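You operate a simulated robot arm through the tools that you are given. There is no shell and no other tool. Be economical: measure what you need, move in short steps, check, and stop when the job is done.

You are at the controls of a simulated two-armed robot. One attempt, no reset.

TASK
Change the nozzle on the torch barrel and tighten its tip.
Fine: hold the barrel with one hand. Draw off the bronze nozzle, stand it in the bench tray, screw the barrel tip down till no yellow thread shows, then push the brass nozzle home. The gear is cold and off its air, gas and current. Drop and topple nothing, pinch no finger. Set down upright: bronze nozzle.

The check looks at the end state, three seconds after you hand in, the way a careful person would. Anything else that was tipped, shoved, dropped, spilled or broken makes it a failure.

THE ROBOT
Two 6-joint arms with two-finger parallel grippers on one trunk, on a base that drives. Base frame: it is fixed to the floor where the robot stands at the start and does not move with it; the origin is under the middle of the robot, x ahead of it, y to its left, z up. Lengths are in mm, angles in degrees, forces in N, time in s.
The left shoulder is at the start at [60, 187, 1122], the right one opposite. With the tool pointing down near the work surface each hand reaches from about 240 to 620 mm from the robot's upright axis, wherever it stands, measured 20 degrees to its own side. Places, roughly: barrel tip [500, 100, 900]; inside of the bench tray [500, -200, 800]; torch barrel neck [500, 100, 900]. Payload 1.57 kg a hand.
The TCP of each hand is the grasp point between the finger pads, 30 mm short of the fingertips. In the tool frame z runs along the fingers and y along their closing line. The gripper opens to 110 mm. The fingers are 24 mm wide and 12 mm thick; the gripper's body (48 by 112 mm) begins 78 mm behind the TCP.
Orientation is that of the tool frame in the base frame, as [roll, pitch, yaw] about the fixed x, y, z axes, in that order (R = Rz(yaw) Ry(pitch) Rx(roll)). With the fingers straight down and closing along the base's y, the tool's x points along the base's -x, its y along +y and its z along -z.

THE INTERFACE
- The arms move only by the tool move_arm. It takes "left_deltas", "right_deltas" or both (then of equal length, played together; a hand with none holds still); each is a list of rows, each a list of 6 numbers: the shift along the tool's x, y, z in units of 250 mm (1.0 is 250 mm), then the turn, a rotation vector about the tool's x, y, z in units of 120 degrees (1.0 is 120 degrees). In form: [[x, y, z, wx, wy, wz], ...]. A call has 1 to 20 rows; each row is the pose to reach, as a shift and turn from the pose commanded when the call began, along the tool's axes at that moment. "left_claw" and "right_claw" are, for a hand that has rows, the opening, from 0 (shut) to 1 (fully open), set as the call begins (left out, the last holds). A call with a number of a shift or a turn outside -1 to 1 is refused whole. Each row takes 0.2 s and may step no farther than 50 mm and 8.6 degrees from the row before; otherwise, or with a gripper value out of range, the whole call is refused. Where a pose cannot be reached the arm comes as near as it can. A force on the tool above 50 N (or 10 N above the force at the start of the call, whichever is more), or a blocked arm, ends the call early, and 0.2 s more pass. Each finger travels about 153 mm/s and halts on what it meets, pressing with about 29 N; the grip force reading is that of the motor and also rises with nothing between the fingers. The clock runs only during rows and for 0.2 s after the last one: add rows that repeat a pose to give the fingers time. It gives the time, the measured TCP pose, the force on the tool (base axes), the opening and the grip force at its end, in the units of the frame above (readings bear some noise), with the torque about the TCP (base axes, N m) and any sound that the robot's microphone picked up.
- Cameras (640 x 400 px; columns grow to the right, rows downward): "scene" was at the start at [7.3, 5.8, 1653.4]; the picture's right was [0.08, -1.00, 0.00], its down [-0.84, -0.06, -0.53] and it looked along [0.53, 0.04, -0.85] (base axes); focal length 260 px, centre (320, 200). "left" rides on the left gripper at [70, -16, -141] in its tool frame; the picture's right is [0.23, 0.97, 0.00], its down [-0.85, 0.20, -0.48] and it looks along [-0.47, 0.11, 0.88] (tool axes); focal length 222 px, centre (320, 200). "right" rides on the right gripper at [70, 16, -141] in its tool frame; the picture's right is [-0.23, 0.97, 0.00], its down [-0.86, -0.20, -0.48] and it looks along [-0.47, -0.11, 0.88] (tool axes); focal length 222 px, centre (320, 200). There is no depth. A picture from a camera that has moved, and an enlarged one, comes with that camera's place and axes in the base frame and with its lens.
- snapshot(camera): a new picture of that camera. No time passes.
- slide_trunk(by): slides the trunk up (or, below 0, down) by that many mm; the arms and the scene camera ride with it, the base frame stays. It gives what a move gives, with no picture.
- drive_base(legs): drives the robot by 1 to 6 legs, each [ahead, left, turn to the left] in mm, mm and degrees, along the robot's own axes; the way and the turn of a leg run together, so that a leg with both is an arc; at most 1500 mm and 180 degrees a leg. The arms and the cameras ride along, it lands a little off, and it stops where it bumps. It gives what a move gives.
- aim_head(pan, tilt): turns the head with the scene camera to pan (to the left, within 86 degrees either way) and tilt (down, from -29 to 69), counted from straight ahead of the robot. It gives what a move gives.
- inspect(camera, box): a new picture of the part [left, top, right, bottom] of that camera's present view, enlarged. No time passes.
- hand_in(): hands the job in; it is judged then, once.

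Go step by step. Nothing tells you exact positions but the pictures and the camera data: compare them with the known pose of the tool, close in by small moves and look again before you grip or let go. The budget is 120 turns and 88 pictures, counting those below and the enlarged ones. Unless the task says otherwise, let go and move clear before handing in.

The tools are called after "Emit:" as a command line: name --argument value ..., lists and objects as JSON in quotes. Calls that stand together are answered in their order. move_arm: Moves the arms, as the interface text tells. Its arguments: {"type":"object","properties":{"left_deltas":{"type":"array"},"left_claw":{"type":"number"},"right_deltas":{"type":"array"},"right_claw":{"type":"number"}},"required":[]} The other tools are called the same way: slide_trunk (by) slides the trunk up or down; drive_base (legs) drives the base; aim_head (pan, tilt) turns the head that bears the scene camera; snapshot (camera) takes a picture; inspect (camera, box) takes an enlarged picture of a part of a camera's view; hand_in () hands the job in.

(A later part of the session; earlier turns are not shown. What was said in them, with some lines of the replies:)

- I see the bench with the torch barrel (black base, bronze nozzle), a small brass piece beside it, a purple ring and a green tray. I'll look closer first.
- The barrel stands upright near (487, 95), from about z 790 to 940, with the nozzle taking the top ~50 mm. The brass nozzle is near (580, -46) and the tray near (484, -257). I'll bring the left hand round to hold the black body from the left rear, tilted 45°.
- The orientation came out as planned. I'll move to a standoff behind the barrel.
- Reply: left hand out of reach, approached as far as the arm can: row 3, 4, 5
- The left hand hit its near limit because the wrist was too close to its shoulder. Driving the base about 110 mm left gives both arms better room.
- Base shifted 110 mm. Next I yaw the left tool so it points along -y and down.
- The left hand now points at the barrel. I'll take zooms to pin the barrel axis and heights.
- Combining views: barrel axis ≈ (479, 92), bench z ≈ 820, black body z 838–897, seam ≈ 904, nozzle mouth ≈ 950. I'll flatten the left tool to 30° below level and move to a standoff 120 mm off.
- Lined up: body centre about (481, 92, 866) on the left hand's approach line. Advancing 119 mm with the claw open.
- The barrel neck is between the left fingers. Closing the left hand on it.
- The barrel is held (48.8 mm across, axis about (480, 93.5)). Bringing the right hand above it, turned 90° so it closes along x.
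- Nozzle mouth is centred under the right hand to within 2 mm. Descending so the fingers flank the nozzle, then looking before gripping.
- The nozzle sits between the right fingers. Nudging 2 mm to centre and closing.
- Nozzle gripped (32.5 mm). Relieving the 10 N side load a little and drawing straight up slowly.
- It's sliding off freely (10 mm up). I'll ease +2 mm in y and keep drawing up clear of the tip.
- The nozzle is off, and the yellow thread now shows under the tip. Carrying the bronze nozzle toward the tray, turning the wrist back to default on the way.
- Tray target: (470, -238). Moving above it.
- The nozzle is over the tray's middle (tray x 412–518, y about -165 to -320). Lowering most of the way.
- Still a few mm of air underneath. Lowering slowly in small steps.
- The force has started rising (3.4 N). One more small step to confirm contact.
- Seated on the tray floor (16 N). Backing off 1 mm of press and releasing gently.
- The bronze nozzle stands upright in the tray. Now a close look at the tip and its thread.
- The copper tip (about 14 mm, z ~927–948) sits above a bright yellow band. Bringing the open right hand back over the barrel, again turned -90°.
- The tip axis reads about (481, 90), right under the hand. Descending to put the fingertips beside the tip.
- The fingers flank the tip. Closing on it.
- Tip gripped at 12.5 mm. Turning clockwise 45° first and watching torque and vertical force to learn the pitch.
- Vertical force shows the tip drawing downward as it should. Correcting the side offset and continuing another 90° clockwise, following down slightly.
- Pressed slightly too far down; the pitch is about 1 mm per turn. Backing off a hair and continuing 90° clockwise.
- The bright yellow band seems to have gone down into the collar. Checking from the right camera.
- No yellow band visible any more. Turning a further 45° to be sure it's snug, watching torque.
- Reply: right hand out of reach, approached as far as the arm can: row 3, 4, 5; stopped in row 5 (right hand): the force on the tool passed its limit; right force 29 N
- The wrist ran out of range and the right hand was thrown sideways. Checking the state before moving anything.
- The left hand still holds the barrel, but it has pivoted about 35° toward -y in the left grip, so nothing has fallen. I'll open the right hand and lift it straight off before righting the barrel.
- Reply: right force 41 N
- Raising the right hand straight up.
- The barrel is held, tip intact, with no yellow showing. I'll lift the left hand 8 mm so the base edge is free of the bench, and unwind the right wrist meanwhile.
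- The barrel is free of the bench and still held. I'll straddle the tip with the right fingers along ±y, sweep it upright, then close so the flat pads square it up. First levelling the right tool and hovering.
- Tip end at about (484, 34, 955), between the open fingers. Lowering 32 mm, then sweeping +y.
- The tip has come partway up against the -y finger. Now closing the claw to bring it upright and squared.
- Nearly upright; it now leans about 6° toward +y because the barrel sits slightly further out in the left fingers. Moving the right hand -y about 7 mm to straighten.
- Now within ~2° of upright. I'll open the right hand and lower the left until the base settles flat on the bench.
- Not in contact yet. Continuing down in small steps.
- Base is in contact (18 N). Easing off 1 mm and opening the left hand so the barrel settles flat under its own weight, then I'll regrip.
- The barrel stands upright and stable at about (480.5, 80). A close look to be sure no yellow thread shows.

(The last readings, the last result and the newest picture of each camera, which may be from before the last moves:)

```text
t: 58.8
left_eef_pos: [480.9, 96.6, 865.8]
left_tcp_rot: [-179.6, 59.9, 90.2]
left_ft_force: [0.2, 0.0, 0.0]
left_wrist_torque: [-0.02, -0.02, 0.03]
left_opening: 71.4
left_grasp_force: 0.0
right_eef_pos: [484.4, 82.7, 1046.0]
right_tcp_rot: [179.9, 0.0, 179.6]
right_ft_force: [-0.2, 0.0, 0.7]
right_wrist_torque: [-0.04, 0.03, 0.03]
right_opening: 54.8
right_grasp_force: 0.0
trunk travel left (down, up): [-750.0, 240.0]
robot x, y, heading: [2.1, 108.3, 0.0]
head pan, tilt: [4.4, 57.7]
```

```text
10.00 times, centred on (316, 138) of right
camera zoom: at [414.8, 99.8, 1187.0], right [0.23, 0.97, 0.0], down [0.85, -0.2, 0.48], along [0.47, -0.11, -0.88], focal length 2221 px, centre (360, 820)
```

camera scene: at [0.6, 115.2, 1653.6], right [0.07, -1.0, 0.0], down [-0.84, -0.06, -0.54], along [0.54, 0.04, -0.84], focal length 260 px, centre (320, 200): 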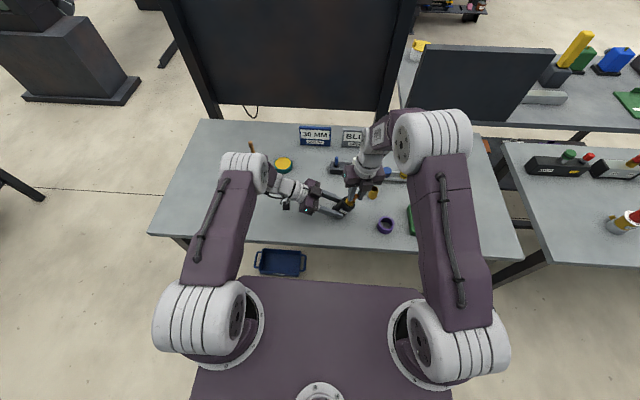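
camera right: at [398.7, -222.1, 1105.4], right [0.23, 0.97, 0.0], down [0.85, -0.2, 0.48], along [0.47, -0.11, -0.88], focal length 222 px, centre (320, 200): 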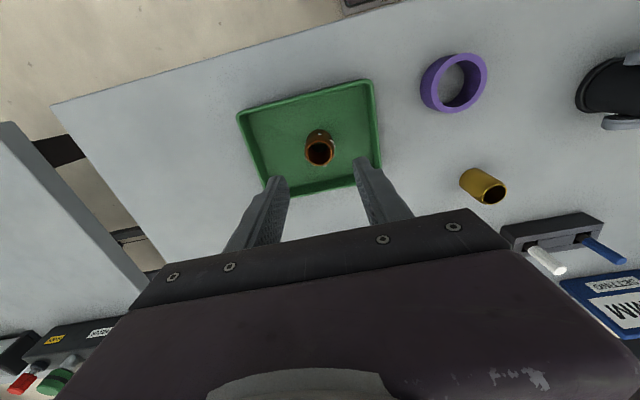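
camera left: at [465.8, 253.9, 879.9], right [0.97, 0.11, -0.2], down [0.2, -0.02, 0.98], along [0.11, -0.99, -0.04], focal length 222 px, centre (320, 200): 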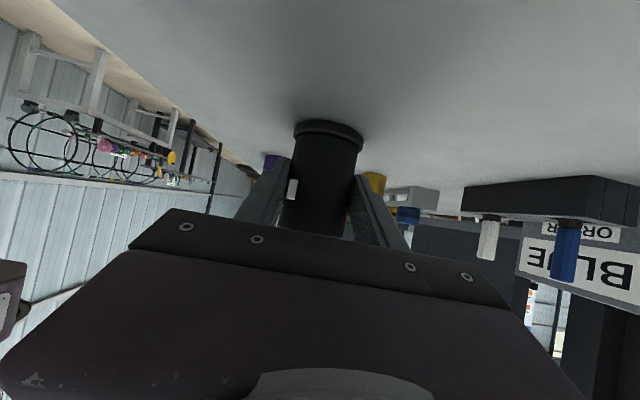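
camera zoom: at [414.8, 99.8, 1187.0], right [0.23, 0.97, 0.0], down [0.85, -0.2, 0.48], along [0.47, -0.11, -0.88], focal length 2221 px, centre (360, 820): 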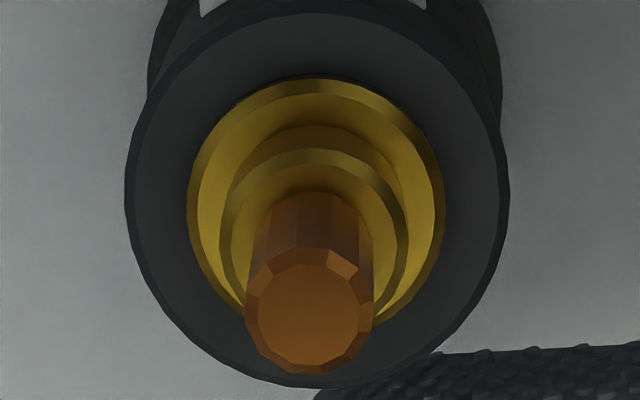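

No yellow thread shows from either side. I'll regrip the barrel with the left hand better centred (12 mm further in), and then give the tip a confirming snug turn inside the safe wrist range.

Emit:
move_arm --left_deltas '[[-0.012, 0, 0.02, 0, 0, 0], [-0.026, 0, 0.045, 0, 0, 0], [-0.026, 0, 0.045, 0, 0, 0]]'

Emit:
move_arm --left_deltas '[[0, 0, 0, 0, 0, 0], [0, 0, 0, 0, 0, 0], [0, 0, 0, 0, 0, 0]]' --left_claw 0

Emit:
move_arm --right_deltas '[[0.003, -0.002, -0.02, 0, 0, -0.068], [0.006, -0.004, -0.02, 0, 0, -0.136], [0.009, -0.006, -0.02, 0, 0, -0.204], [0.012, -0.008, -0.02, 0, 0, -0.272], [0.014, -0.01, -0.02, 0, 0, -0.34], [0.014, -0.012, -0.02, 0, 0, -0.408], [0.014, -0.012, -0.02, 0, 0, -0.476], [0.014, -0.012, -0.02, 0, 0, -0.544], [0.014, -0.012, -0.02, 0, 0, -0.612], [0.014, -0.012, -0.02, 0, 0, -0.68], [0.014, -0.012, -0.02, 0, 0, -0.748], [0.014, -0.012, -0.02, 0, 0, -0.748]]' --right_claw 0.4

Emit:
inspect --camera "right" --box '[240, 80, 400, 180]'

```text
t: 59.5
left_eef_pos: [480.8, 85.1, 866.8]
left_tcp_rot: [-179.6, 59.9, 90.0]
left_ft_force: [0.9, 0.4, -0.7]
left_wrist_torque: [-0.03, -0.01, -0.03]
left_opening: 71.5
left_grasp_force: 0.0
right_eef_pos: [485.2, 83.4, 1046.7]
right_tcp_rot: [-179.9, 0.0, 179.6]
right_ft_force: [0.3, -0.1, -0.6]
right_wrist_torque: [-0.01, 0.0, -0.01]
right_opening: 55.1
right_grasp_force: 0.2
trunk travel left (down, up): [-750.0, 240.0]
robot x, y, heading: [-0.1, 111.1, -0.1]
head pan, tilt: [4.4, 57.7]
```

```text
t: 60.4
left_eef_pos: [481.1, 83.6, 867.3]
left_tcp_rot: [-179.7, 59.9, 90.0]
left_ft_force: [0.8, 0.0, 0.5]
left_wrist_torque: [-0.03, -0.09, -0.02]
left_opening: 48.6
left_grasp_force: 29.2
right_eef_pos: [485.1, 84.0, 1047.0]
right_tcp_rot: [179.9, -0.1, 179.5]
right_ft_force: [-0.8, 0.8, -0.7]
right_wrist_torque: [-0.02, 0.0, 0.01]
right_opening: 54.8
right_grasp_force: 0.1
trunk travel left (down, up): [-750.0, 240.0]
robot x, y, heading: [0.2, 107.0, -0.3]
head pan, tilt: [4.4, 57.7]
```

```text
t: 63.0
left_eef_pos: [480.5, 84.2, 865.5]
left_tcp_rot: [-179.8, 59.9, 90.1]
left_ft_force: [0.3, -0.6, 1.3]
left_wrist_torque: [-0.08, -0.13, 0.02]
left_opening: 48.5
left_grasp_force: 28.9
right_eef_pos: [480.2, 81.6, 1048.9]
right_tcp_rot: [180.0, 0.0, -90.5]
right_ft_force: [0.4, 0.4, 0.1]
right_wrist_torque: [-0.05, 0.03, -0.02]
right_opening: 43.9
right_grasp_force: 0.1
trunk travel left (down, up): [-750.0, 240.0]
robot x, y, heading: [0.4, 111.1, 0.1]
head pan, tilt: [4.4, 57.7]
```

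```text
4.00 times, centred on (320, 130) of right
camera zoom: at [463.6, 10.5, 1192.2], right [-0.97, 0.24, 0.0], down [0.21, 0.85, 0.48], along [0.11, 0.46, -0.88], focal length 888 px, centre (320, 480)
```

zoom: 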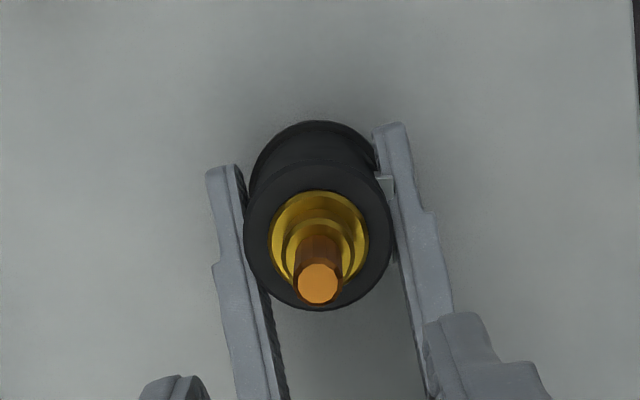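

Tip axis at about (479.8, 79). Descending, gripping, then a snug turn of up to 60° clockwise.

Emit:
move_arm --right_deltas '[[0.009, 0, 0.12, 0, 0, 0], [0.009, 0, 0.24, 0, 0, 0], [0.009, 0, 0.34, 0, 0, 0], [0.009, 0, 0.36, 0, 0, 0], [0.009, 0, 0.36, 0, 0, 0]]'

Emit:
move_arm --right_deltas '[[0, 0, 0, 0, 0, 0], [0, 0, 0, 0, 0, 0], [0, 0, 0, 0, 0, 0]]' --right_claw 0

Emit:
move_arm --right_deltas '[[0, 0, 0, 0, 0, 0.0625], [0, 0, 0, 0, 0, 0.125], [0, 0, 0, 0, 0, 0.1875], [0, 0, 0, 0, 0, 0.25]]'

```text
t: 64.2
left_eef_pos: [480.6, 83.7, 867.5]
left_tcp_rot: [-179.7, 59.9, 90.2]
left_ft_force: [-1.1, -0.6, 0.1]
left_wrist_torque: [0.0, -0.02, 0.01]
left_opening: 48.8
left_grasp_force: 29.2
right_eef_pos: [480.2, 77.5, 960.3]
right_tcp_rot: [180.0, 0.0, -90.6]
right_ft_force: [0.4, 0.0, -0.9]
right_wrist_torque: [-0.02, 0.0, 0.02]
right_opening: 43.9
right_grasp_force: 0.0
trunk travel left (down, up): [-750.0, 240.0]
robot x, y, heading: [-1.0, 110.3, -0.2]
head pan, tilt: [4.4, 57.7]
```

```text
t: 65.0
left_eef_pos: [481.1, 83.1, 867.0]
left_tcp_rot: [-179.7, 60.0, 90.1]
left_ft_force: [-5.7, 1.3, 3.3]
left_wrist_torque: [0.0, -0.57, -0.03]
left_opening: 48.8
left_grasp_force: 29.3
right_eef_pos: [481.4, 78.5, 960.7]
right_tcp_rot: [180.0, 0.0, -90.6]
right_ft_force: [4.8, -0.6, -2.6]
right_wrist_torque: [-0.1, 0.1, 0.04]
right_opening: 13.1
right_grasp_force: 28.6
trunk travel left (down, up): [-750.0, 240.0]
robot x, y, heading: [0.5, 109.6, -0.3]
head pan, tilt: [4.4, 57.7]
```

```text
t: 66.0
left_eef_pos: [480.3, 82.8, 867.4]
left_tcp_rot: [-179.8, 59.7, 90.1]
left_ft_force: [4.2, -3.6, -3.6]
left_wrist_torque: [-0.19, 0.04, 0.02]
left_opening: 48.7
left_grasp_force: 29.0
right_eef_pos: [480.2, 79.0, 960.9]
right_tcp_rot: [-179.9, 0.0, -120.7]
right_ft_force: [-3.3, 3.3, 10.3]
right_wrist_torque: [0.27, 0.27, 0.05]
right_opening: 12.9
right_grasp_force: 28.6
trunk travel left (down, up): [-750.0, 240.0]
robot x, y, heading: [2.3, 107.7, -0.2]
head pan, tilt: [4.4, 57.7]
```

Emit:
move_arm --right_deltas '[[0, 0, 0, 0, 0, 0.0625], [0, 0, 0, 0, 0, 0.125], [0, 0, 0, 0, 0, 0.1875], [0, 0, 0, 0, 0, 0.25], [0, 0, 0, 0, 0, 0.3125], [0, 0, 0, 0, 0, 0.375], [0, 0, 0, 0, 0, 0.4375]]'

Emit:
inspect --camera "right" --box '[240, 90, 400, 190]'

```text
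t: 67.5
left_eef_pos: [479.7, 82.5, 867.3]
left_tcp_rot: [-179.8, 59.9, 90.1]
left_ft_force: [10.4, -12.8, -3.3]
left_wrist_torque: [0.63, 0.16, 0.07]
left_opening: 49.2
left_grasp_force: 29.0
right_eef_pos: [479.6, 78.1, 960.3]
right_tcp_rot: [179.9, -0.1, -173.1]
right_ft_force: [-9.1, 14.9, 10.6]
right_wrist_torque: [0.7, 0.55, 0.02]
right_opening: 12.9
right_grasp_force: 28.7
trunk travel left (down, up): [-750.0, 240.0]
robot x, y, heading: [-2.2, 109.0, -0.1]
head pan, tilt: [4.4, 57.7]
```

```text
4.00 times, centred on (320, 140) of right
camera zoom: at [409.1, 85.6, 1102.4], right [0.11, 0.99, 0.0], down [0.87, -0.1, 0.48], along [0.47, -0.05, -0.88], focal length 888 px, centre (320, 440)
```

zoom: 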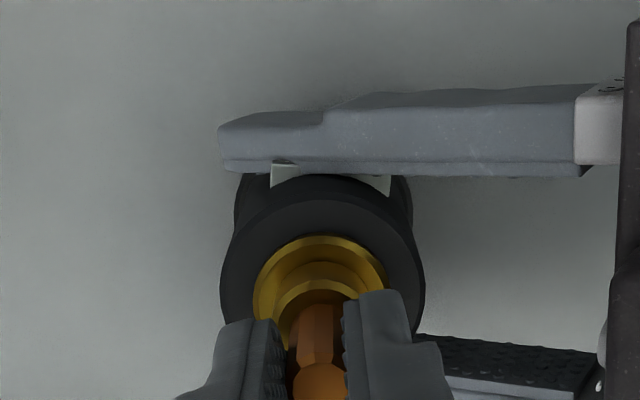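

The tip is seated: it turns only with slip and no longer draws down, and no yellow shows. Releasing and rising, then heading for the brass nozzle at about (563, -44).

Emit:
move_arm --right_deltas '[[0, 0, 0, 0, 0, 0], [0, 0, 0, 0, 0, 0], [0, 0, -0.08, 0, 0, 0], [0, 0, -0.2, 0, 0, 0.029], [0, 0, -0.36, 0, 0, 0.0575], [0, 0, -0.36, 0, 0, 0.0575]]' --right_claw 0.5

Emit:
move_arm --right_deltas '[[-0.066, -0.098, 0.02, 0, 0, 0], [-0.133, -0.195, 0.04, 0, 0, 0], [-0.2, -0.293, 0.08, 0, 0, 0], [-0.266, -0.39, 0.14, 0, 0, 0], [-0.332, -0.488, 0.2, 0, 0, 0], [-0.332, -0.488, 0.2, 0, 0, 0]]'

Emit:
snapshot --camera "right"

Emit:
inspect --camera "scene" --box '[300, 150, 460, 250]'

```text
t: 69.0
left_eef_pos: [481.1, 83.2, 866.1]
left_tcp_rot: [-179.8, 59.8, 90.1]
left_ft_force: [-1.1, -0.1, 5.2]
left_wrist_torque: [-0.22, 0.02, -0.07]
left_opening: 48.8
left_grasp_force: 29.0
right_eef_pos: [477.7, 78.7, 1054.1]
right_tcp_rot: [180.0, 0.0, 180.0]
right_ft_force: [-0.7, -0.7, 0.5]
right_wrist_torque: [-0.03, -0.04, 0.02]
right_opening: 54.8
right_grasp_force: 0.0
trunk travel left (down, up): [-750.0, 240.0]
robot x, y, heading: [1.7, 109.7, 0.1]
head pan, tilt: [4.4, 57.7]
```

```text
t: 70.3
left_eef_pos: [481.9, 82.9, 867.0]
left_tcp_rot: [-179.8, 59.9, 90.0]
left_ft_force: [0.2, -1.0, 5.9]
left_wrist_torque: [-0.23, -0.05, 0.01]
left_opening: 48.8
left_grasp_force: 29.0
right_eef_pos: [562.0, -43.3, 998.7]
right_tcp_rot: [179.9, -0.1, 179.9]
right_ft_force: [0.0, -0.7, 0.5]
right_wrist_torque: [-0.05, 0.01, 0.0]
right_opening: 55.2
right_grasp_force: 0.1
trunk travel left (down, up): [-750.0, 240.0]
robot x, y, heading: [-1.3, 109.8, 0.0]
head pan, tilt: [4.4, 57.7]
```

```text
22 pictures are left
camera right: at [492.5, -28.8, 1141.2], right [0.23, 0.97, 0.0], down [0.85, -0.2, 0.48], along [0.47, -0.11, -0.88], focal length 222 px, centre (320, 200)
```

right: 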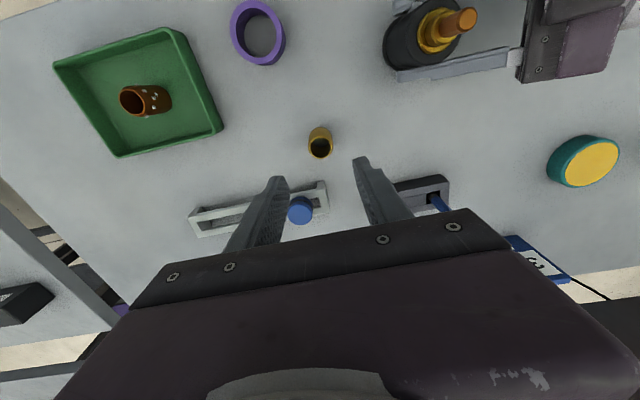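

```text
4.00 times, centred on (380, 200) of scene
camera zoom: at [6.8, 114.9, 1653.4], right [0.07, -1.0, 0.0], down [-0.84, -0.06, -0.53], along [0.53, 0.04, -0.84], focal length 1042 px, centre (80, 200)
```

zoom: 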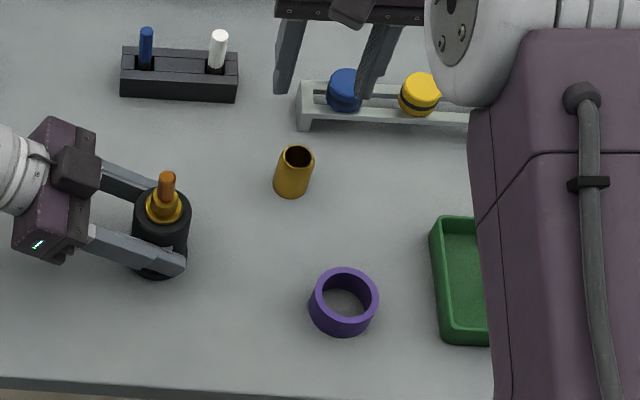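

Brass mouth at about (566, -45, 870). Descending to just above it for a check.

Emit:
move_arm --right_deltas '[[-0.012, -0.006, 0.12, 0, 0, 0], [-0.012, -0.006, 0.24, 0, 0, 0], [-0.012, -0.006, 0.34, 0, 0, 0], [-0.012, -0.006, 0.374, 0, 0, 0], [-0.012, -0.006, 0.374, 0, 0, 0]]'

Emit:
inspect --camera "right" --box '[230, 90, 430, 215]'

```text
t: 71.5
left_eef_pos: [480.6, 83.9, 868.3]
left_tcp_rot: [-179.8, 59.9, 90.2]
left_ft_force: [1.2, 0.6, 7.3]
left_wrist_torque: [-0.29, -0.12, 0.09]
left_opening: 48.6
left_grasp_force: 28.6
right_eef_pos: [566.6, -45.0, 906.3]
right_tcp_rot: [180.0, 0.0, 180.0]
right_ft_force: [0.3, -0.4, -0.1]
right_wrist_torque: [0.0, 0.01, 0.02]
right_opening: 55.2
right_grasp_force: 0.1
trunk travel left (down, up): [-750.0, 240.0]
robot x, y, heading: [-3.8, 108.9, -0.1]
head pan, tilt: [4.4, 57.7]
```

```text
3.20 times, centred on (330, 152) of right
camera zoom: at [496.4, -29.4, 1047.4], right [0.23, 0.97, 0.0], down [0.85, -0.2, 0.48], along [0.47, -0.11, -0.88], focal length 711 px, centre (288, 352)
```

zoom: 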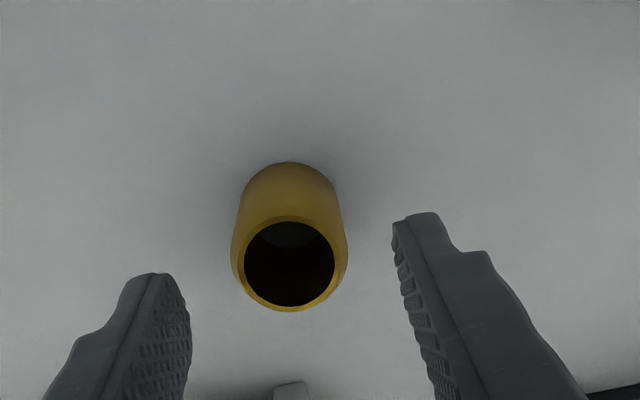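

Centred. Descending 40 mm and gripping.

Emit:
move_arm --right_deltas '[[0.003, 0, 0.08, 0, 0, 0], [0.003, 0, 0.15, 0, 0, 0], [0.003, 0, 0.16, 0, 0, 0], [0.003, 0, 0.16, 0, 0, 0]]'

Emit:
move_arm --right_deltas '[[0, 0, 0, 0, 0, 0], [0, 0, 0, 0, 0, 0], [0, 0, 0, 0, 0, 0]]' --right_claw 0

Emit:
inspect --camera "right" --box '[230, 90, 430, 215]'

```text
t: 72.5
left_eef_pos: [479.7, 83.0, 868.0]
left_tcp_rot: [-179.8, 59.9, 90.1]
left_ft_force: [2.0, -1.0, 7.7]
left_wrist_torque: [-0.29, -0.15, 0.04]
left_opening: 48.8
left_grasp_force: 29.2
right_eef_pos: [565.3, -45.1, 867.6]
right_tcp_rot: [180.0, 0.0, 180.0]
right_ft_force: [0.6, 0.1, 0.4]
right_wrist_torque: [0.02, 0.03, 0.0]
right_opening: 54.9
right_grasp_force: 0.0
trunk travel left (down, up): [-750.0, 240.0]
robot x, y, heading: [0.1, 107.8, 0.0]
head pan, tilt: [4.4, 57.7]
```

```text
t: 73.3
left_eef_pos: [481.0, 82.4, 866.8]
left_tcp_rot: [-179.8, 60.0, 90.1]
left_ft_force: [2.2, -0.7, 8.5]
left_wrist_torque: [-0.27, -0.14, 0.02]
left_opening: 48.6
left_grasp_force: 28.9
right_eef_pos: [565.4, -45.7, 866.8]
right_tcp_rot: [179.9, 0.0, -180.0]
right_ft_force: [-0.4, -0.6, 0.1]
right_wrist_torque: [0.03, 0.01, -0.01]
right_opening: 31.9
right_grasp_force: 29.4
trunk travel left (down, up): [-750.0, 240.0]
robot x, y, heading: [-0.8, 107.7, -0.1]
head pan, tilt: [4.4, 57.7]
```

```text
3.20 times, centred on (330, 152) of right
camera zoom: at [495.5, -30.0, 1009.0], right [0.23, 0.97, 0.0], down [0.85, -0.2, 0.48], along [0.47, -0.11, -0.88], focal length 711 px, centre (288, 352)
```

zoom: 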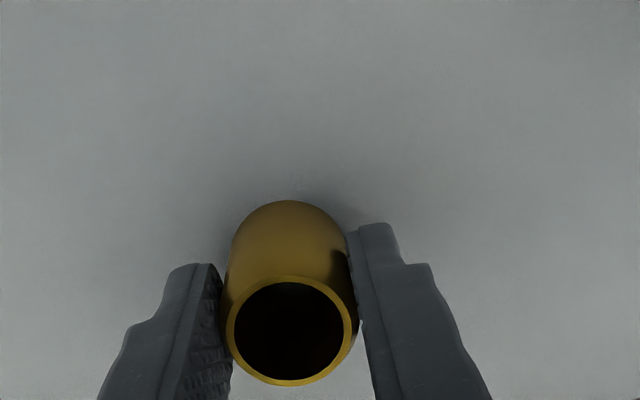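

Brass nozzle gripped (31.9 mm). Lifting and carrying it over the barrel.

Emit:
move_arm --right_deltas '[[0, 0, -0.08, 0, 0, 0], [0, 0, -0.24, 0, 0, 0], [0, 0, -0.42, 0, 0, 0], [0, 0, -0.58, 0, 0, 0], [0, 0, -0.7, 0, 0, 0], [0.066, 0.1, -0.7, 0, 0, 0], [0.133, 0.2, -0.7, 0, 0, 0], [0.2, 0.3, -0.7, 0, 0, 0], [0.27, 0.4, -0.7, 0, 0, 0], [0.342, 0.5, -0.7, 0, 0, 0], [0.342, 0.5, -0.7, 0, 0, 0]]'

Emit:
snapshot --camera "right"

Emit:
inspect --camera "scene" --box '[280, 150, 392, 220]'

```text
t: 75.8
left_eef_pos: [479.5, 83.4, 867.3]
left_tcp_rot: [-179.9, 59.8, 90.1]
left_ft_force: [0.7, 1.8, 6.6]
left_wrist_torque: [-0.2, -0.05, -0.01]
left_opening: 49.1
left_grasp_force: 28.5
right_eef_pos: [479.7, 79.5, 1040.8]
right_tcp_rot: [-180.0, 0.0, -179.9]
right_ft_force: [0.4, -0.3, -0.2]
right_wrist_torque: [0.0, 0.01, 0.02]
right_opening: 32.2
right_grasp_force: 29.5
trunk travel left (down, up): [-750.0, 240.0]
robot x, y, heading: [-1.0, 108.4, -0.4]
head pan, tilt: [4.4, 57.7]
```

```text
18 pictures are left
camera right: at [410.7, 96.2, 1181.6], right [0.23, 0.97, 0.0], down [0.85, -0.2, 0.48], along [0.47, -0.11, -0.88], focal length 222 px, centre (320, 200)
```

right: 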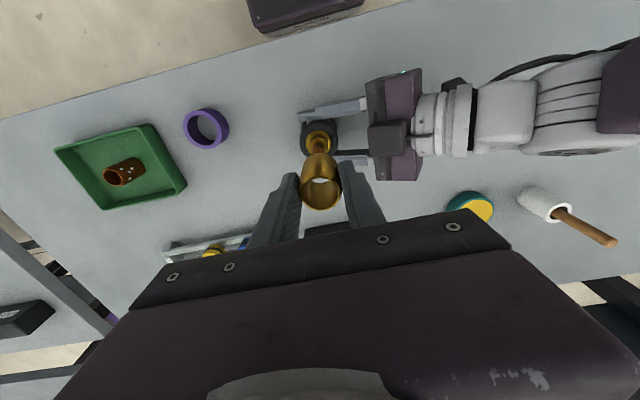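

```text
5.71 times, centred on (336, 185) of scene
camera zoom: at [6.5, 115.2, 1653.5], right [0.07, -1.0, 0.0], down [-0.84, -0.06, -0.54], along [0.53, 0.04, -0.84], focal length 1488 px, centre (229, 286)
```

zoom: 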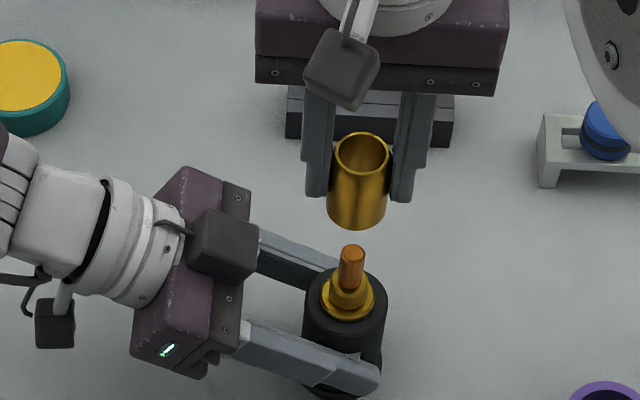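

The nozzle is over the tip. Lowering to about 10 mm above the tip to check alignment closely.

Emit:
move_arm --right_deltas '[[0, 0, 0.06, 0, 0, 0], [0, 0, 0.12, 0, 0, 0], [0, 0, 0.15, 0, 0, 0], [0, 0, 0.15, 0, 0, 0]]'

Emit:
inspect --camera "right" --box '[270, 110, 382, 210]'

Emit:
inspect --camera "scene" --box '[310, 165, 374, 215]'

```text
t: 76.8
left_eef_pos: [480.1, 83.7, 866.9]
left_tcp_rot: [-179.8, 59.9, 90.1]
left_ft_force: [-0.8, 1.3, 6.0]
left_wrist_torque: [-0.13, -0.01, 0.02]
left_opening: 48.6
left_grasp_force: 28.7
right_eef_pos: [480.4, 80.2, 1003.1]
right_tcp_rot: [-180.0, 0.0, -180.0]
right_ft_force: [0.1, 0.0, -0.6]
right_wrist_torque: [0.01, -0.01, 0.0]
right_opening: 32.2
right_grasp_force: 29.1
trunk travel left (down, up): [-750.0, 240.0]
robot x, y, heading: [0.9, 109.4, -0.1]
head pan, tilt: [4.4, 57.7]
```

```text
4.00 times, centred on (326, 160) of right
camera zoom: at [410.2, 95.4, 1145.6], right [0.23, 0.97, 0.0], down [0.85, -0.2, 0.48], along [0.47, -0.11, -0.88], focal length 888 px, centre (296, 360)
```

zoom: 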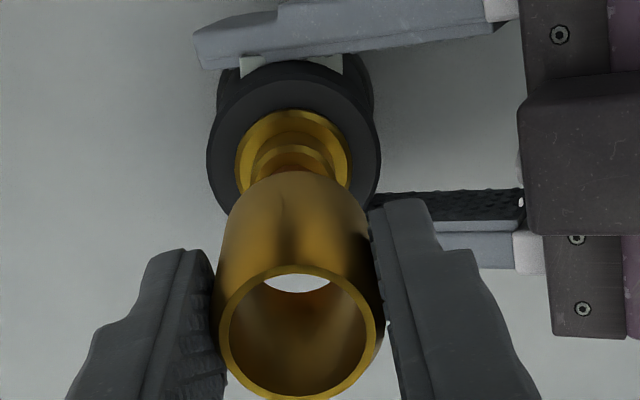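

```text
8.00 times, centred on (342, 190) of scene
camera zoom: at [6.5, 115.3, 1653.4], right [0.07, -1.0, 0.0], down [-0.84, -0.06, -0.54], along [0.53, 0.04, -0.84], focal length 2084 px, centre (144, 280)
```

zoom: 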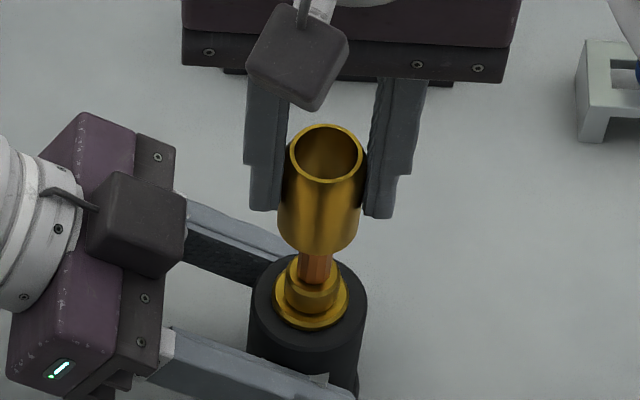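

Alignment is within about 1 mm; correcting -1.1 mm in y and lowering over the tip.

Emit:
move_arm --right_deltas '[[-0.002, -0.0045, 0.01, 0, 0, 0], [-0.002, -0.0045, 0.04, 0, 0, 0], [-0.002, -0.0045, 0.07, 0, 0, 0], [-0.002, -0.0045, 0.1, 0, 0, 0], [-0.002, -0.0045, 0.12, 0, 0, 0], [-0.002, -0.0045, 0.12, 0, 0, 0]]'

Emit:
inspect --camera "right" --box '[270, 110, 382, 210]'

Emit:
inspect --camera "scene" --box '[310, 165, 374, 215]'

```text
t: 78.2
left_eef_pos: [479.4, 84.4, 867.3]
left_tcp_rot: [-179.8, 59.9, 90.0]
left_ft_force: [-2.6, 1.8, 3.4]
left_wrist_torque: [-0.13, 0.04, -0.02]
left_opening: 48.5
left_grasp_force: 28.8
right_eef_pos: [479.9, 81.0, 973.9]
right_tcp_rot: [179.9, 0.0, 180.0]
right_ft_force: [0.3, 0.1, 0.1]
right_wrist_torque: [0.0, -0.04, 0.0]
right_opening: 32.2
right_grasp_force: 29.3
trunk travel left (down, up): [-750.0, 240.0]
robot x, y, heading: [1.8, 109.0, -0.3]
head pan, tilt: [4.4, 57.7]
```

```text
4.00 times, centred on (326, 160) of right
camera zoom: at [409.9, 96.4, 1116.2], right [0.23, 0.97, 0.0], down [0.85, -0.2, 0.48], along [0.47, -0.11, -0.88], focal length 888 px, centre (296, 360)
```

zoom: 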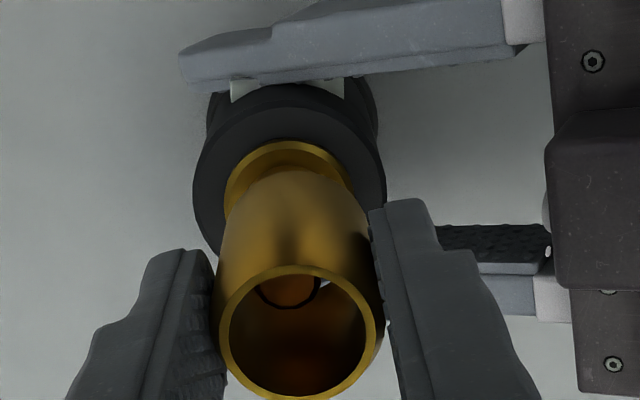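

```text
8.00 times, centred on (342, 190) of scene
camera zoom: at [6.6, 115.3, 1653.4], right [0.07, -1.0, 0.0], down [-0.84, -0.06, -0.54], along [0.53, 0.04, -0.84], focal length 2084 px, centre (144, 280)
```

zoom: 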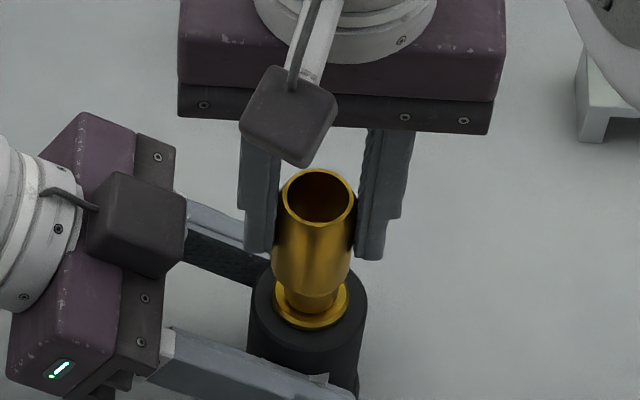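

Both views agree the nozzle is coaxial to well under 1 mm. Lowering further onto the collar.

Emit:
move_arm --right_deltas '[[0, 0, 0.016, 0, 0, 0], [0, 0, 0.032, 0, 0, 0], [0, 0, 0.048, 0, 0, 0], [0, 0, 0.064, 0, 0, 0], [0, 0, 0.064, 0, 0, 0]]'

Emit:
inspect --camera "scene" --box '[310, 165, 374, 215]'

```text
t: 79.3
left_eef_pos: [480.3, 82.8, 867.1]
left_tcp_rot: [-179.8, 59.9, 90.0]
left_ft_force: [0.7, -2.1, 2.6]
left_wrist_torque: [-0.12, 0.1, -0.05]
left_opening: 48.7
left_grasp_force: 28.9
right_eef_pos: [480.4, 78.1, 958.6]
right_tcp_rot: [180.0, 0.0, -180.0]
right_ft_force: [-2.0, 0.9, -1.1]
right_wrist_torque: [0.06, 0.08, -0.01]
right_opening: 32.2
right_grasp_force: 28.7
trunk travel left (down, up): [-750.0, 240.0]
robot x, y, heading: [-2.3, 111.9, -0.1]
head pan, tilt: [4.4, 57.7]
```

```text
8.00 times, centred on (342, 190) of scene
camera zoom: at [6.9, 114.8, 1653.4], right [0.07, -1.0, 0.0], down [-0.84, -0.06, -0.53], along [0.53, 0.04, -0.84], focal length 2084 px, centre (144, 280)
```

zoom: 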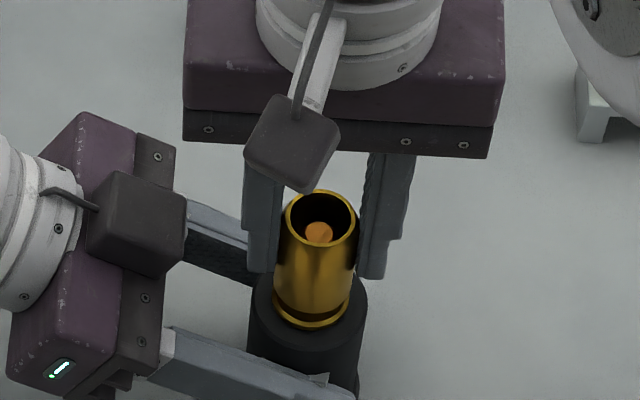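

It's sliding over the collar with hardly any force. Pushing on down in small steps to feel it seat.

Emit:
move_arm --right_deltas '[[0, 0, 0.008, 0, 0, 0], [0, 0, 0.016, 0, 0, 0], [0, 0, 0.024, 0, 0, 0], [0, 0, 0.032, 0, 0, 0], [0, 0, 0.032, 0, 0, 0]]'

Emit:
inspect --camera "scene" --box '[310, 165, 374, 215]'

```text
t: 80.5
left_eef_pos: [480.2, 83.7, 866.6]
left_tcp_rot: [-179.9, 59.8, 90.1]
left_ft_force: [9.9, -1.4, -5.5]
left_wrist_torque: [-0.69, 0.08, 0.02]
left_opening: 48.6
left_grasp_force: 28.7
right_eef_pos: [480.4, 78.1, 951.7]
right_tcp_rot: [180.0, 0.0, 179.9]
right_ft_force: [-8.7, -0.6, 16.8]
right_wrist_torque: [0.25, 0.43, 0.0]
right_opening: 32.2
right_grasp_force: 28.5
trunk travel left (down, up): [-750.0, 240.0]
robot x, y, heading: [0.1, 109.3, -0.3]
head pan, tilt: [4.4, 57.7]
```

```text
8.00 times, centred on (342, 190) of scene
camera zoom: at [6.5, 114.5, 1653.6], right [0.07, -1.0, 0.0], down [-0.84, -0.06, -0.54], along [0.53, 0.04, -0.84], focal length 2084 px, centre (144, 280)
```

zoom: 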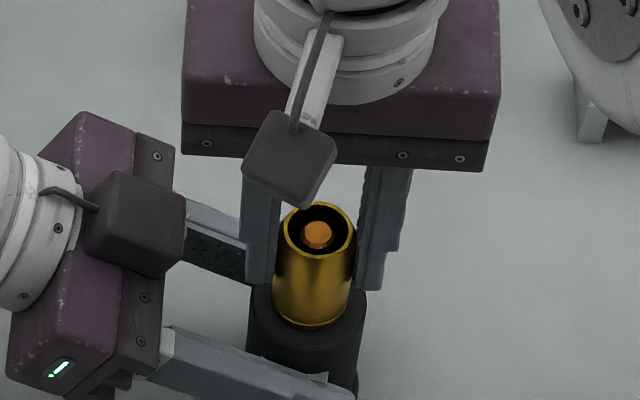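

Resistance 17 N. Pushing a little more to confirm it's home.

Emit:
move_arm --right_deltas '[[0.002, 0, 0.004, 0, 0, 0], [0.003, 0, 0.008, 0, 0, 0], [0.003, 0, 0.008, 0, 0, 0]]'

Emit:
inspect --camera "right" --box '[270, 110, 382, 210]'

```text
t: 81.3
left_eef_pos: [480.2, 83.7, 866.5]
left_tcp_rot: [-179.9, 59.9, 90.0]
left_ft_force: [6.1, -0.9, -5.1]
left_wrist_torque: [-0.32, -0.33, 0.14]
left_opening: 48.9
left_grasp_force: 29.0
right_eef_pos: [480.3, 78.3, 948.7]
right_tcp_rot: [-179.9, 0.1, 179.9]
right_ft_force: [0.2, 1.7, 19.7]
right_wrist_torque: [0.26, -0.16, -0.04]
right_opening: 32.1
right_grasp_force: 28.9
trunk travel left (down, up): [-750.0, 240.0]
robot x, y, heading: [-0.0, 111.2, -0.5]
head pan, tilt: [4.4, 57.7]
```

```text
4.00 times, centred on (326, 160) of right
camera zoom: at [409.7, 94.5, 1090.2], right [0.23, 0.97, 0.0], down [0.85, -0.2, 0.48], along [0.47, -0.11, -0.88], focal length 888 px, centre (296, 360)
```

zoom: 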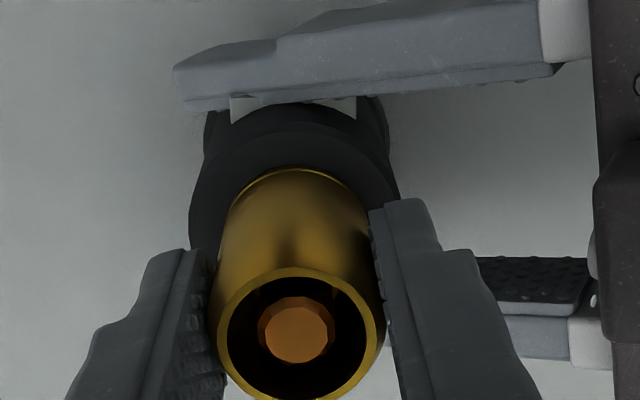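

It moved 3 mm more at a steady ~20 N, so it's a friction fit. Continuing until it stops hard.

Emit:
move_arm --right_deltas '[[0, 0, 0.004, 0, 0, 0], [0, 0, 0.008, 0, 0, 0], [0, 0, 0.012, 0, 0, 0], [0, 0, 0.012, 0, 0, 0]]'

Emit:
inspect --camera "right" --box '[270, 110, 382, 210]'

```text
t: 82.1
left_eef_pos: [479.4, 82.4, 868.4]
left_tcp_rot: [-180.0, 59.8, 90.1]
left_ft_force: [-1.3, 1.4, 6.3]
left_wrist_torque: [0.22, 0.26, 0.01]
left_opening: 48.6
left_grasp_force: 29.0
right_eef_pos: [479.1, 79.8, 947.5]
right_tcp_rot: [-180.0, 0.3, 180.0]
right_ft_force: [-2.3, -1.9, 9.8]
right_wrist_torque: [-0.31, 0.13, 0.01]
right_opening: 32.3
right_grasp_force: 30.0
trunk travel left (down, up): [-750.0, 240.0]
robot x, y, heading: [0.0, 112.0, -0.1]
head pan, tilt: [4.4, 57.7]
stopped in row 3 (right hand): the force on the tool passed its limit (the readings are from after the stop); the commanded pose is now the measured one
```

```text
4.00 times, centred on (326, 160) of right
camera zoom: at [408.9, 94.9, 1089.3], right [0.23, 0.97, 0.0], down [0.85, -0.2, 0.48], along [0.47, -0.11, -0.88], focal length 888 px, centre (296, 360)
```

zoom: 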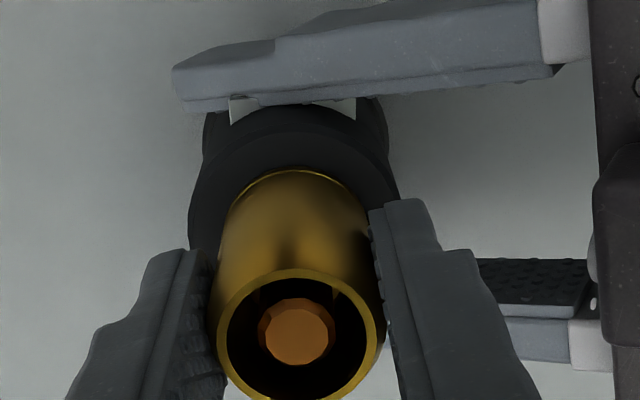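

Hard stop reached: the nozzle is home. Releasing the right hand and rising clear.

Emit:
move_arm --right_deltas '[[0, 0, 0, 0, 0, 0], [0, 0, 0, 0, 0, 0], [0, 0, 0, 0, 0, 0], [0, 0, -0.1, 0, 0, 0], [0, 0, -0.25, 0, 0, 0], [0, 0, -0.44, 0, 0, 0], [0, 0, -0.6, 0, 0, 0], [0, 0, -0.6, 0, 0, 0]]' --right_claw 0.45

Emit:
inspect --camera "scene" --box '[310, 170, 374, 220]'

```text
t: 83.9
left_eef_pos: [479.4, 84.2, 866.9]
left_tcp_rot: [-180.0, 59.6, 90.0]
left_ft_force: [-1.4, -1.0, 15.2]
left_wrist_torque: [-0.14, -0.04, 0.0]
left_opening: 49.1
left_grasp_force: 28.7
right_eef_pos: [480.3, 78.9, 1098.9]
right_tcp_rot: [179.9, 0.2, -180.0]
right_ft_force: [0.5, 0.2, -0.4]
right_wrist_torque: [0.01, 0.0, 0.02]
right_opening: 49.8
right_grasp_force: 0.0
trunk travel left (down, up): [-750.0, 240.0]
robot x, y, heading: [-1.6, 104.0, -0.0]
head pan, tilt: [4.4, 57.7]
```

```text
8.00 times, centred on (342, 195) of scene
camera zoom: at [4.9, 114.9, 1653.5], right [0.07, -1.0, 0.0], down [-0.84, -0.06, -0.54], along [0.53, 0.04, -0.84], focal length 2084 px, centre (144, 240)
```

zoom: 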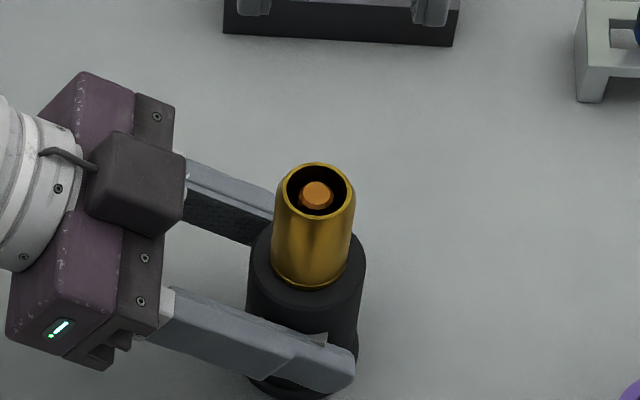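

The brass nozzle sits flush on the barrel. Opening the left hand and backing it out along its own line.

Emit:
move_arm --left_deltas '[[0, 0, 0, 0, 0, 0], [0, 0, 0, 0, 0, 0], [0, 0, 0, 0, 0, 0]]' --left_claw 0.75

Emit:
move_arm --left_deltas '[[0, 0, -0.06, 0, 0, 0], [0, 0, -0.16, 0, 0, 0], [0, 0, -0.3, 0, 0, 0], [0, 0, -0.44, 0, 0, 0], [0, 0, -0.56, 0, 0, 0], [0, 0, -0.56, 0, 0, 0]]'

Emit:
snapshot --camera "scene"

Emit:
inspect --camera "scene" --box '[300, 150, 460, 250]'

```text
t: 84.7
left_eef_pos: [481.9, 84.5, 866.6]
left_tcp_rot: [-179.8, 59.7, 90.3]
left_ft_force: [0.7, -0.4, 0.3]
left_wrist_torque: [-0.02, 0.02, 0.01]
left_opening: 82.4
left_grasp_force: 0.2
right_eef_pos: [481.6, 79.3, 1096.4]
right_tcp_rot: [180.0, 0.2, 179.9]
right_ft_force: [-0.9, -0.4, 0.6]
right_wrist_torque: [0.01, 0.0, 0.01]
right_opening: 49.7
right_grasp_force: 0.1
trunk travel left (down, up): [-750.0, 240.0]
robot x, y, heading: [3.6, 106.7, -0.2]
head pan, tilt: [4.4, 57.7]
```

```text
t: 86.1
left_eef_pos: [483.6, 201.7, 934.7]
left_tcp_rot: [-179.7, 59.7, 90.1]
left_ft_force: [-0.5, 0.0, 0.0]
left_wrist_torque: [0.01, 0.01, -0.02]
left_opening: 82.6
left_grasp_force: 0.0
right_eef_pos: [482.0, 79.4, 1098.5]
right_tcp_rot: [179.9, 0.2, -180.0]
right_ft_force: [0.3, -0.3, -0.6]
right_wrist_torque: [0.0, 0.01, -0.03]
right_opening: 49.7
right_grasp_force: 0.1
trunk travel left (down, up): [-750.0, 240.0]
robot x, y, heading: [-0.6, 112.6, 0.1]
head pan, tilt: [4.4, 57.7]
```

```text
7 pictures are left
camera scene: at [7.8, 114.5, 1653.4], right [0.07, -1.0, 0.0], down [-0.84, -0.06, -0.53], along [0.53, 0.04, -0.85], focal length 260 px, centre (320, 200)
```

scene: 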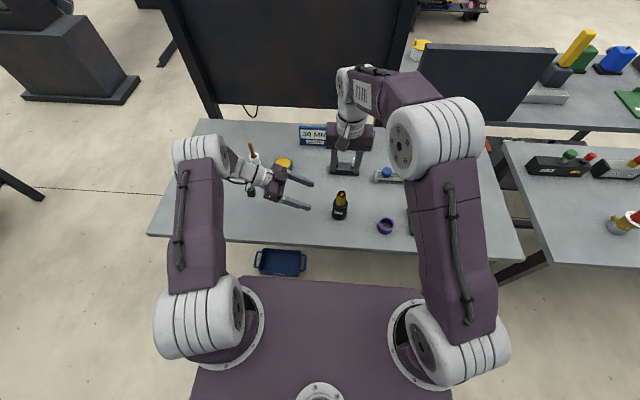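

```text
4.00 times, centred on (380, 200) of scene
camera zoom: at [7.8, 114.5, 1653.4], right [0.07, -1.0, 0.0], down [-0.84, -0.06, -0.53], along [0.53, 0.04, -0.85], focal length 1042 px, centre (80, 200)
```

zoom: 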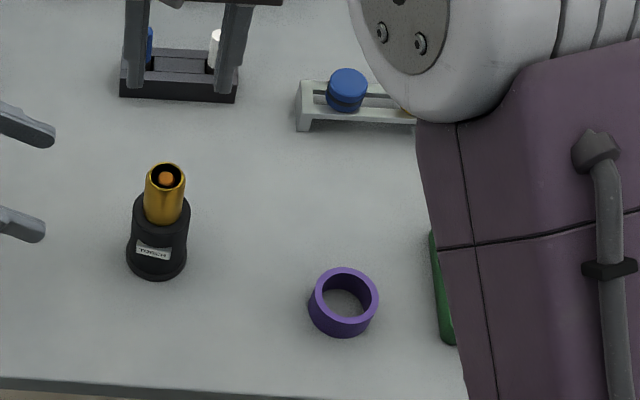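

The barrel stands upright with the brass nozzle on. One last check of the tray and the nozzle seam.

Emit:
snapshot --camera "right"

Emit:
inspect --camera "left" --box '[270, 80, 398, 230]'

```text
5 pictures are left
camera right: at [412.1, 94.2, 1239.3], right [0.23, 0.97, 0.0], down [0.85, -0.2, 0.48], along [0.47, -0.11, -0.88], focal length 222 px, centre (320, 200)
```

right: 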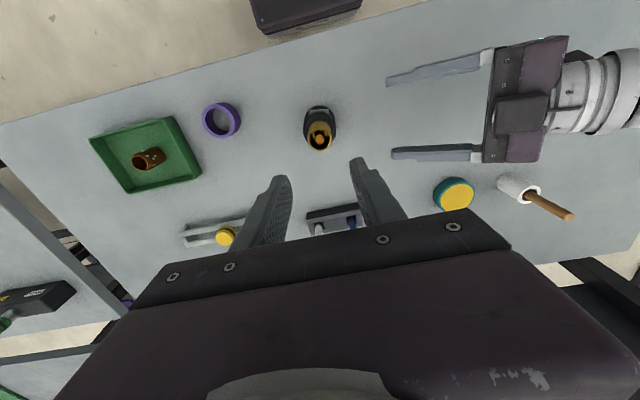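

```text
2.67 times, centred on (334, 155) of left
camera zoom: at [467.1, 359.9, 946.4], right [0.97, 0.11, -0.2], down [0.2, -0.02, 0.98], along [0.11, -0.99, -0.04], focal length 592 px, centre (283, 320)
```

zoom: 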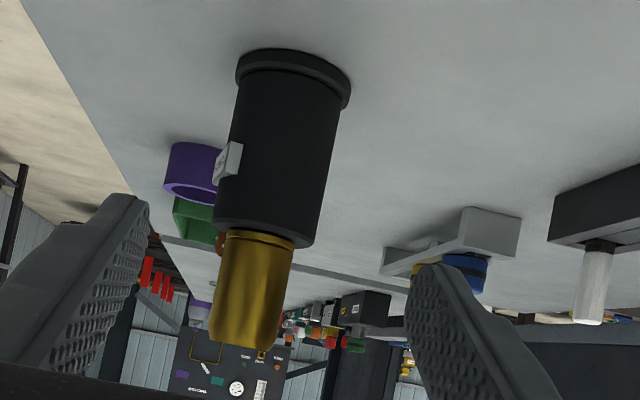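

Bronze nozzle upright in the tray, brass nozzle flush on the barrel, barrel standing, and both hands clear. Handing in.

Emit:
hand_in

```text
The job is handed in.
```

I finished the nozzle change and handed the job in, but the barrel tipped once in the left hand along the way and now stands slightly off its starting spot.

- **Bronze nozzle:** drawn off and standing upright in the bench tray.
- **Barrel tip:** screwed down until no yellow thread showed from either camera I checked. A final extra turn only slipped and drew it down no further.
- **Brass nozzle:** pushed on until it stopped hard, and it sits flush on the barrel.
- **Slip while tightening:** my right wrist ran out of range. The right hand lurched sideways and tilted the barrel about 35° in the left grip, and the base was pressed against the bench. It did not fall. I stood it upright again and regripped it, and it now stands about 11 mm from where it started. I did not move it back.

Nothing else on the bench looked moved or knocked over in the last pictures, and both hands are clear.
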